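You operate a simulated robot arm through the tools that you are given. There is no shell and no other tool. Be economical: measure what you need, move in short steps, check, and stop when the job is done.

Carry out the task below with a simulated robot arm. There is one attempt and no reset: what you move stays moved.

Task
Take the white sock roll and leave it on top of the red binder.

Only the result counts: the job must be done as asked and must still hold three seconds after the hand-in. Knocking over, shifting, dropping, spilling or breaking anything else fails it.

Robot
A 7-joint arm with a two-finger parallel gripper, fixed in place. Base frame: the origin is at the foot of the arm, x ahead of it, y to its left, z up; the work surface is at about z = 0. Readings come in m, degrees, newtons and seconds.
With the tool pointing down near the work surface it reaches from about 0.24 to 0.62 m from the base axis. Its first joint turns from -66.0 to 66.0 degrees. Payload 2.6 kg.
The tool frame sits at the grasp point between the pads (the TCP): z along the fingers, y along the line on which they close. The tips reach 0.03 m beyond it. Largest opening 0.094 m; finger width 0.028, thickness 0.01; the body of the gripper, 0.05 by 0.096 m, starts 0.055 m behind the TCP.
Orientation is told as [roll, pitch, yaw] about the base's x, y, z axes, in that order, counted from this pose: with the fingers straight down and closing along the base's y, the tool's x points along the base's -x, its y along +y and its z along -z.

Tools
- The arm moves only by the tool play_rows. Its argument "motion" is one flat list of numbers, 5 for each row, row after row: the finger opening in m, from 0 to 0.094, then the shift along the base's x, y, z in m, then the turn about the base's z in degrees. In form: [jaw, dx, dy, dz, twist, jaw, dx, dy, dz, twist, ...]. A call has 1 to 8 rows; each row shifts and turns the commanded pose from where the row before left it. A row lasts 0.2 s, in which the tool goes at most 0.05 m and 8.6 degrees; a call with a longer step from one row to the next is refused whole, and so is a gripper value outside its range. A pose out of reach is approached as far as the arm can. The call stops where the force on the tool passes 40 N (or 10 N more than at its start, if that is more) or the arm is blocked; 0.2 s more then pass. The fingers move at their own pace (about 0.072 m/s each) and stop on an object; they squeeze with about 36 N. The grip force told is the motor's: it shows also when the fingers shut on nothing. Time passes only in rows, and 0.2 s behind the last, so rows that do not move let the fingers close. The reply holds the time, the measured pose of the TCP, the force on the tool along the base axes, the opening and the grip force, in the units named above and with some noise.
- Cameras (640 x 400 px; columns grow to the right, rows downward): "scene" is fixed at [0.0389, 0.4333, 0.5652]; the picture's right is [-0.74, -0.67, 0.00], its down [-0.38, 0.42, -0.82] and it looks along [0.55, -0.61, -0.57] (base axes); focal length 351 px, centre (320, 200). "wrist" rides on the gripper at [0.076, 0.014, -0.102] in the tool frame; the picture's right is [-0.18, 0.98, 0.00], its down [-0.75, -0.14, -0.64] and it looks along [-0.63, -0.12, 0.77] (tool axes); focal length 243 px, centre (320, 200). There is no depth. A picture from a camera that has moved, and an enlarged one, comes with that camera's place and axes in the base frame and with its lens.
- get_image(camera): a new picture of that camera. No time passes.
- enlarge(camera, box): a new picture of the part [left, top, right, bottom] of that camera's present view, enlarged. No time passes.
- finish_job(): hands the job in; it is judged then, once.

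Work in short steps. Places have to be worked out from the pictures, the camera data and where the tool is seen: move nearer, look again, correct. Check each grasp and each placing, and mend what went wrong. You have 90 turns and 46 pictures in all, those below and enlarged ones among them. Open the gripper and draw the arm clear of the work before you hand the job in, unless the task says otherwise; then end with one line.

The tools are called after "Emit:" as name(argument=value, ...) on one line, values as JSON. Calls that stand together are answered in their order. play_rows: Moves the arm, as the interface text tells. Its arguments: {"type":"object","properties":{"motion":{"type":"array","items":{"type":"number"}}},"required":["motion"]} The other tools are called the same way: get_image (camera) takes a picture; enlarge (camera, box) takes an enlarged picture of a part of a camera's view; finish_job () hands the job in.

At the start:

```text
time_s: 0.0
tcp_pos: [0.3652, -0.0881, 0.325]
orientation: [-0.1, 0.0, -0.1]
force: [0.0, -0.4, -0.2]
gripper_width: 0.094
finger_force: 0.1
```

scene: 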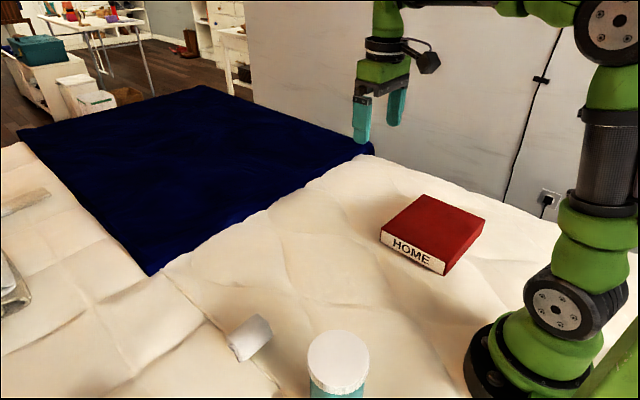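
wrist: 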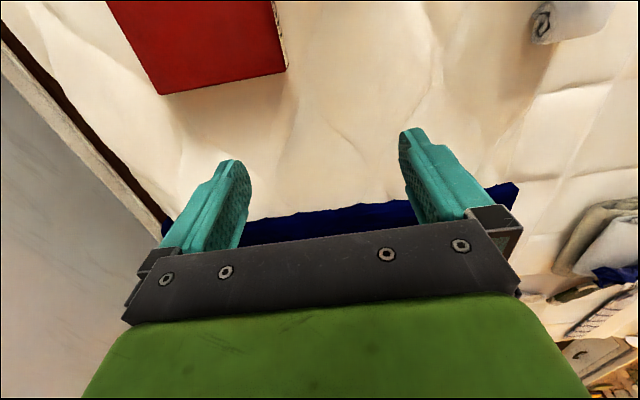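

The sock roll seems to be near (0.37, 0.245) and the binder top near (0.27, -0.23). I'll enlarge both to get their size and orientation.

Emit:
enlarge(camera="scene", box=[190, 290, 366, 400])

Emit:
enlarge(camera="scene", box=[350, 180, 510, 280])

```text
3.64 times, centred on (278, 345) of scene
camera zoom: at [0.0389, 0.4333, 0.5652], right [-0.74, -0.67, 0.0], down [-0.38, 0.42, -0.82], along [0.55, -0.61, -0.57], focal length 1277 px, centre (473, -327)
```

zoom: 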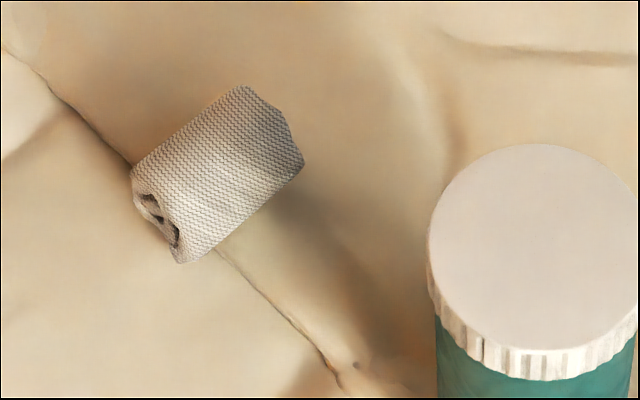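

```text
4.00 times, centred on (430, 230) of scene
camera zoom: at [0.0389, 0.4333, 0.5652], right [-0.74, -0.67, 0.0], down [-0.38, 0.42, -0.82], along [0.55, -0.61, -0.57], focal length 1405 px, centre (-120, 80)
```

zoom: 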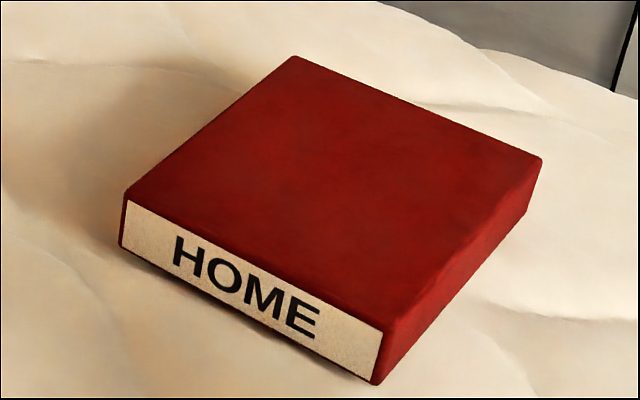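

The sock roll's axis lies along y (about 0.065 m long, 0.045 m thick, centre about (0.372, 0.244)). The binder's top spans x 0.20–0.36 and y -0.33 to -0.14 at z of about 0.04. I'll go above the sock while turning toward yaw 90.

Emit:
play_rows(motion=[0.094, 0, 0.035, 0, 8.5, 0.094, 0, 0.035, 0, 8.5, 0.094, 0, 0.035, 0, 8.5, 0.094, 0, 0.035, 0, 8.5, 0.094, 0, 0.035, 0, 8.5, 0.094, 0, 0.035, 0, 8.5, 0.094, 0, 0.035, 0, 8.5, 0.094, 0, 0.035, 0, 8.5])

Emit:
play_rows(motion=[0.094, 0, 0.02, -0.03, 8, 0.094, 0, 0.02, -0.03, 8, 0.094, 0, 0.01, -0.03, 6, 0.094, 0, 0, -0.03, 0, 0.094, 0, 0, 0, 0])

Emit:
get_image(camera="wrist")

Emit:
get_image(camera="scene")

```text
time_s: 1.8
tcp_pos: [0.3648, 0.1924, 0.3239]
orientation: [0.1, 0.1, 68.2]
force: [0.2, 0.2, -0.5]
gripper_width: 0.0939
finger_force: 0.0
```

```text
time_s: 3.0
tcp_pos: [0.3659, 0.2403, 0.2044]
orientation: [0.0, 0.0, 90.1]
force: [-0.8, -0.3, 0.0]
gripper_width: 0.094
finger_force: 0.0
```

```text
41 pictures are left
camera wrist: at [0.3507, 0.1656, 0.3064], right [-0.98, 0.18, 0.0], down [0.14, 0.75, 0.64], along [0.12, 0.63, -0.77], focal length 243 px, centre (320, 200)
```

wrist: 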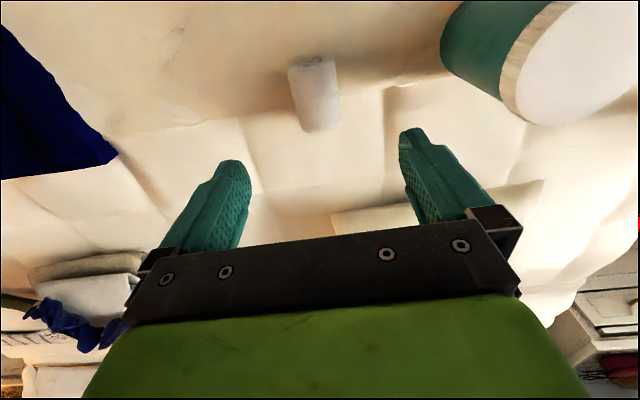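

```text
40 pictures are left
```

scene: 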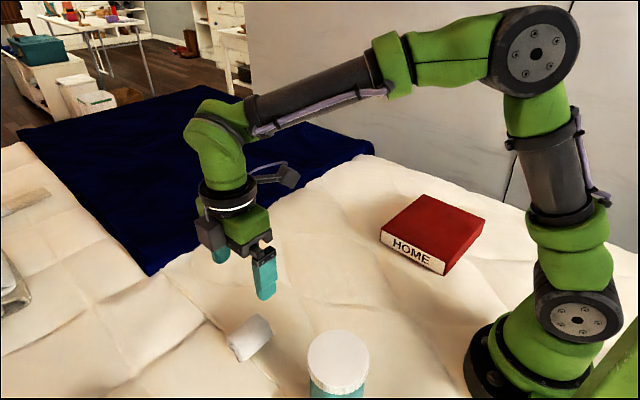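

The wrist view confirms the sock centre at about (0.372, 0.248), with its axis tilted a few degrees. I'll correct for that and descend partway.

Emit:
play_rows(motion=[0.094, 0.005, 0.007, -0.03, -4, 0.094, 0, 0, -0.04, 0, 0.094, 0, 0, -0.035, 0, 0.094, 0, 0, 0, 0])

Emit:
get_image(camera="wrist")

Emit:
enlarge(camera="scene", box=[160, 250, 400, 400])

```text
time_s: 4.0
tcp_pos: [0.3688, 0.2495, 0.1002]
orientation: [0.0, 0.0, 86.1]
force: [-0.4, 0.6, 0.2]
gripper_width: 0.0939
finger_force: 0.1
```

```text
39 pictures are left
camera wrist: at [0.3503, 0.1757, 0.2007], right [-0.97, 0.25, 0.0], down [0.19, 0.74, 0.64], along [0.16, 0.62, -0.77], focal length 243 px, centre (320, 200)
```

wrist: 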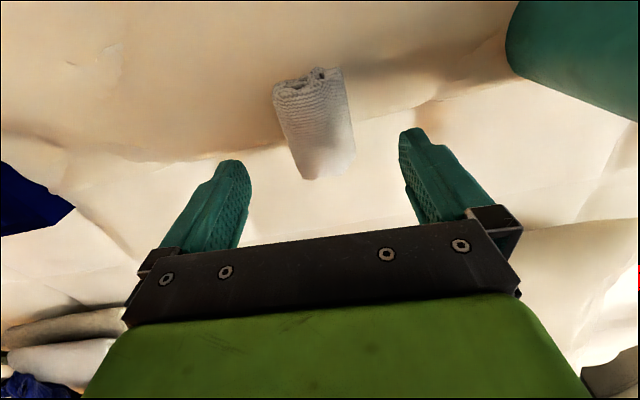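

```text
2.67 times, centred on (280, 325) of scene
camera zoom: at [0.0389, 0.4334, 0.5652], right [-0.74, -0.67, 0.0], down [-0.38, 0.42, -0.82], along [0.55, -0.61, -0.57], focal length 937 px, centre (427, -133)
```

zoom: 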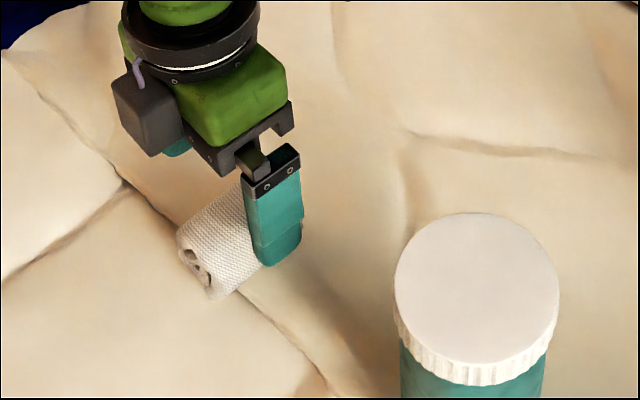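

The sock sits between the fingers, centred near (0.373, 0.248). I'll descend to z of about 0.035, where contact will stop the motion if the surface is higher.

Emit:
play_rows(motion=[0.094, 0.003, 0, -0.025, 0, 0.094, 0, 0, -0.02, 0, 0.094, 0, 0, -0.012, 0, 0.094, 0, 0, -0.007, 0, 0.094, 0, 0, 0, 0])

Emit:
get_image(camera="wrist")

```text
time_s: 5.2
tcp_pos: [0.3718, 0.2492, 0.0344]
orientation: [0.1, 0.0, 86.1]
force: [-0.2, 0.1, 0.2]
gripper_width: 0.094
finger_force: 0.0
```

```text
37 pictures are left
camera wrist: at [0.3532, 0.1754, 0.1371], right [-0.97, 0.25, 0.0], down [0.19, 0.74, 0.64], along [0.16, 0.62, -0.77], focal length 243 px, centre (320, 200)
```

wrist: 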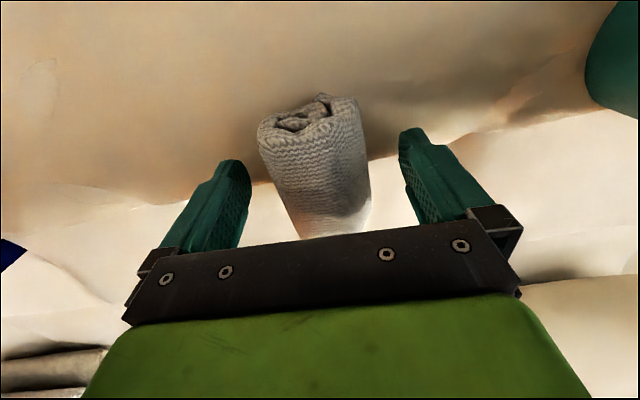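

The sock is between the pads, so I'll close.

Emit:
play_rows(motion=[0.02, 0, 0, 0, 0, 0.02, 0, 0, 0, 0, 0.02, 0, 0, 0, 0, 0.02, 0, 0, 0, 0])

Emit:
get_image(camera="wrist")

```text
time_s: 6.2
tcp_pos: [0.3728, 0.2492, 0.0353]
orientation: [0.0, 0.0, 86.0]
force: [0.1, -0.9, 0.0]
gripper_width: 0.0628
finger_force: 36.1
```

```text
36 pictures are left
camera wrist: at [0.3533, 0.1754, 0.1373], right [-0.97, 0.25, 0.0], down [0.19, 0.74, 0.64], along [0.16, 0.62, -0.77], focal length 243 px, centre (320, 200)
```

wrist: 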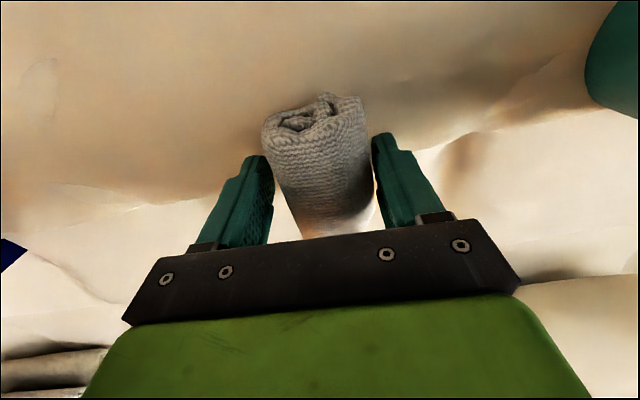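

It is gripped at 0.063 m opening with 36 N. I'll lift it and check that it stays held.

Emit:
play_rows(motion=[0.02, 0, 0, 0.015, 0, 0.02, 0, 0, 0.03, 0, 0.02, 0, 0, 0.04, 0, 0.02, 0, 0, 0.04, 0, 0.02, 0, 0, 0.025, 0, 0.02, 0, 0, 0, 0])

Emit:
get_image(camera="scene")

Emit:
get_image(camera="wrist")

```text
time_s: 7.6
tcp_pos: [0.3744, 0.2478, 0.1858]
orientation: [0.1, -0.1, 86.1]
force: [0.1, -0.3, 0.1]
gripper_width: 0.0621
finger_force: 35.8
```

```text
35 pictures are left
```

scene: 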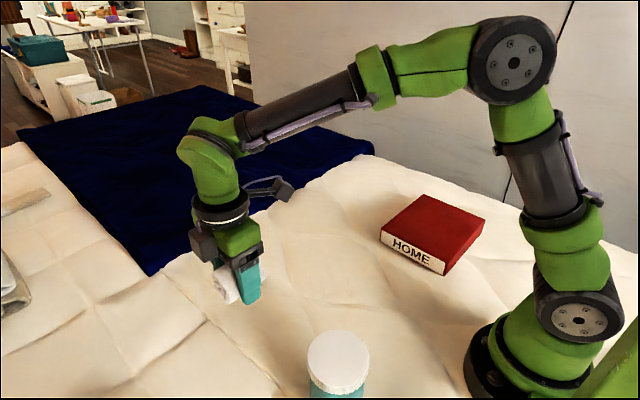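

```text
34 pictures are left
camera wrist: at [0.3539, 0.1747, 0.2872], right [-0.97, 0.25, 0.0], down [0.19, 0.74, 0.64], along [0.16, 0.62, -0.77], focal length 243 px, centre (320, 200)
```

wrist: 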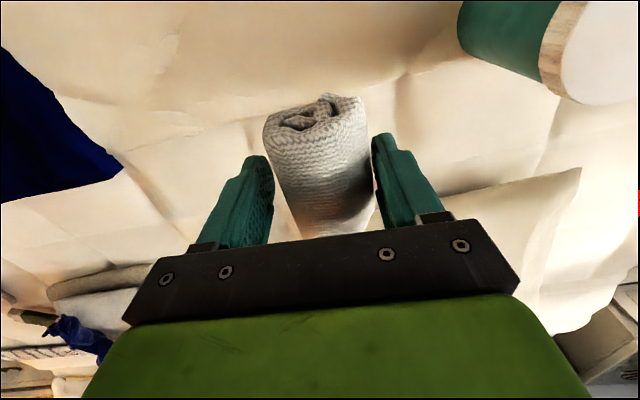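

The sock is held securely. I'll carry it over to the binder at this height, turning back to yaw 0 on the way.

Emit:
play_rows(motion=[0.02, 0, -0.04, 0, -7, 0.02, 0, -0.04, 0, -7, 0.02, 0, -0.04, 0, -7, 0.02, 0, -0.04, 0, -7, 0.02, 0, -0.04, 0, -7, 0.02, 0, -0.04, 0, -7, 0.02, -0.01, -0.04, 0, -7, 0.02, -0.01, -0.04, 0, -7])

Emit:
play_rows(motion=[0.02, -0.02, -0.04, 0, -7, 0.02, -0.02, -0.04, 0, -7, 0.02, -0.02, -0.04, 0, -8, 0.02, -0.015, -0.04, 0, -8, 0.02, 0, 0, 0, 0])

Emit:
get_image(camera="scene")

Emit:
get_image(camera="wrist")

```text
time_s: 9.4
tcp_pos: [0.3544, -0.0732, 0.1845]
orientation: [0.0, 0.0, 29.8]
force: [-0.2, 0.2, 0.2]
gripper_width: 0.062
finger_force: 35.7
```

```text
time_s: 10.6
tcp_pos: [0.278, -0.2318, 0.187]
orientation: [0.0, 0.0, -0.1]
force: [0.2, 0.0, -0.4]
gripper_width: 0.0618
finger_force: 36.7
```

```text
33 pictures are left
```

scene: 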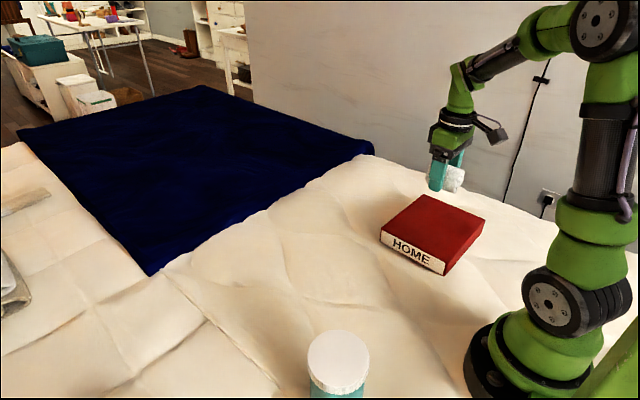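

```text
32 pictures are left
camera wrist: at [0.2008, -0.2154, 0.2878], right [0.19, 0.98, 0.0], down [0.75, -0.14, 0.64], along [0.63, -0.12, -0.77], focal length 243 px, centre (320, 200)
```

wrist: 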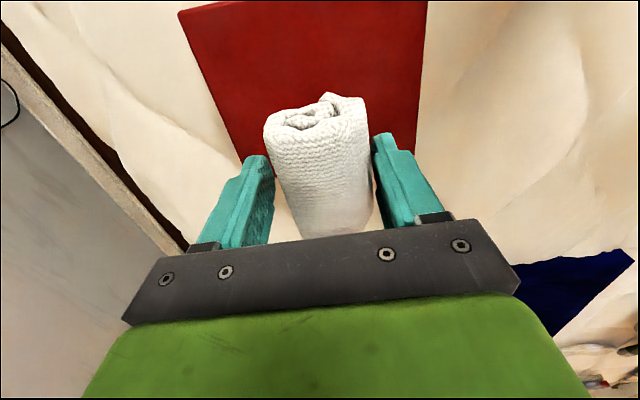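

The gripper is over the binder's centre. The sock's underside is about 0.035 m below the TCP, so contact is expected at z of about 0.075. I'll descend to 0.092 and look.

Emit:
play_rows(motion=[0.02, 0, 0, -0.035, 0, 0.02, 0, 0, -0.035, 0, 0.02, 0, 0, -0.025, 0, 0.02, 0, 0, 0, 0])

Emit:
enlarge(camera="scene", box=[350, 150, 510, 280])

```text
time_s: 11.6
tcp_pos: [0.2784, -0.2328, 0.0911]
orientation: [-0.1, 0.0, 0.0]
force: [0.8, 0.6, -0.9]
gripper_width: 0.0616
finger_force: 36.3
```

```text
3.08 times, centred on (430, 215) of scene
camera zoom: at [0.0389, 0.4333, 0.5652], right [-0.74, -0.67, 0.0], down [-0.38, 0.42, -0.82], along [0.55, -0.61, -0.57], focal length 1081 px, centre (-18, 154)
```

zoom: 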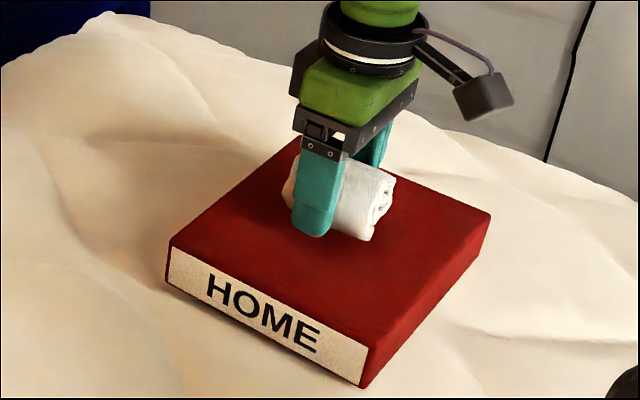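

The sock is just above the binder's middle. I'll go down in small steps and watch the force.

Emit:
play_rows(motion=[0.02, 0, 0, -0.004, 0, 0.02, 0, 0, -0.004, 0, 0.02, 0, 0, -0.003, 0])

Emit:
play_rows(motion=[0.02, 0, 0, -0.003, 0, 0.02, 0, 0, 0, 0])

```text
time_s: 12.4
tcp_pos: [0.2788, -0.233, 0.0801]
orientation: [0.0, -0.1, 0.0]
force: [-5.9, 4.3, 20.9]
gripper_width: 0.0614
finger_force: 36.3
```

```text
time_s: 12.7
tcp_pos: [0.2785, -0.2339, 0.08]
orientation: [-0.1, -0.2, -0.1]
force: [-2.3, 2.3, 9.6]
gripper_width: 0.0615
finger_force: 35.7
stopped in row 1: the force on the tool passed its limit (the readings are from after the stop); the commanded pose is now the measured one
```

Contact is at z of about 0.080 and the sock rests on the binder. I'll release gradually.

Emit:
play_rows(motion=[0.02, 0, 0, 0.001, 0, 0.064, 0, 0, 0, 0, 0.068, 0, 0, 0, 0, 0.076, 0, 0, 0, 0, 0.09, 0, 0, 0, 0, 0.09, 0, 0, 0, 0])

Emit:
get_image(camera="wrist")

```text
time_s: 14.1
tcp_pos: [0.2789, -0.2328, 0.0822]
orientation: [-0.1, -0.1, -0.1]
force: [0.4, 0.3, 0.5]
gripper_width: 0.0899
finger_force: 0.1
```

```text
30 pictures are left
camera wrist: at [0.2018, -0.2165, 0.1833], right [0.19, 0.98, 0.0], down [0.75, -0.14, 0.64], along [0.63, -0.12, -0.76], focal length 243 px, centre (320, 200)
```

wrist: 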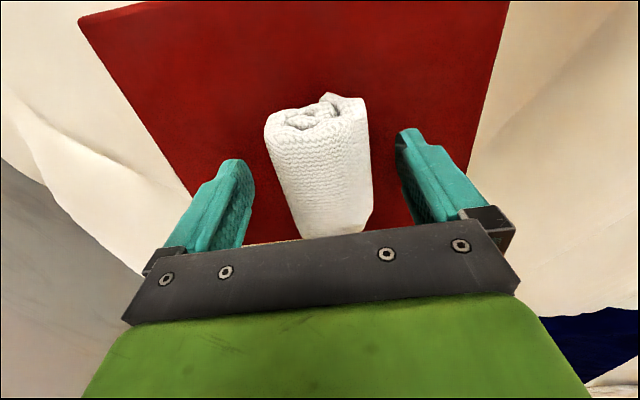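

The sock stands free between the open fingers and isn't rolling. I'll draw straight up and check.

Emit:
play_rows(motion=[0.094, 0, 0, 0.015, 0, 0.094, 0, 0, 0.03, 0, 0.094, 0, 0, 0.04, 0, 0.094, 0, 0, 0.045, 0, 0.094, 0.03, 0.03, 0.02, 0, 0.094, 0.03, 0.03, 0, 0, 0.094, 0.02, 0.03, 0, 0, 0.094, 0, 0, 0, 0])

Emit:
get_image(camera="scene")

Emit:
enlarge(camera="scene", box=[350, 150, 510, 280])

```text
time_s: 15.9
tcp_pos: [0.3596, -0.1431, 0.2316]
orientation: [0.0, -0.1, -0.1]
force: [-0.5, -0.2, 0.3]
gripper_width: 0.0941
finger_force: 0.1
```

```text
29 pictures are left
```

scene: 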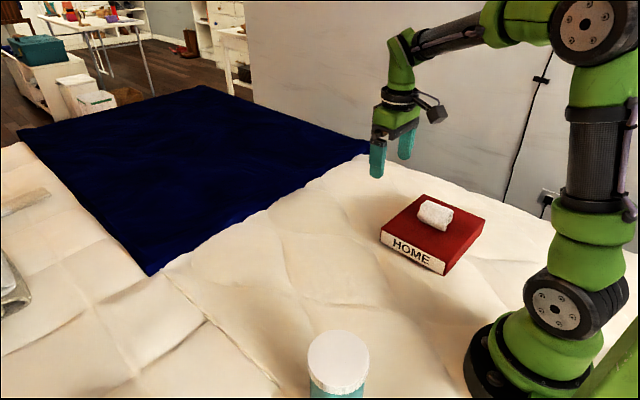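

```text
3.08 times, centred on (430, 215) of scene
camera zoom: at [0.0389, 0.4334, 0.5652], right [-0.74, -0.67, 0.0], down [-0.38, 0.42, -0.82], along [0.55, -0.61, -0.57], focal length 1081 px, centre (-18, 154)
```

zoom: 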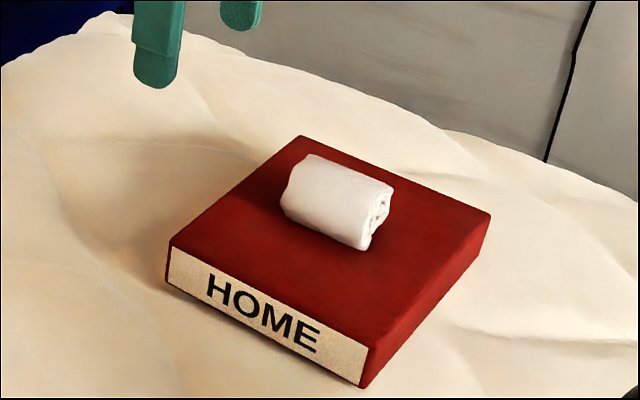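

The sock rests in the middle of the binder, the binder hasn't moved, and the arm is clear. I'll hand the job in.

Emit:
finish_job()

```text
The job is handed in.
```

The white sock roll is on top of the red binder, near its middle. The gripper is open, the arm is clear, and nothing else looked moved in the last picture before hand-in.
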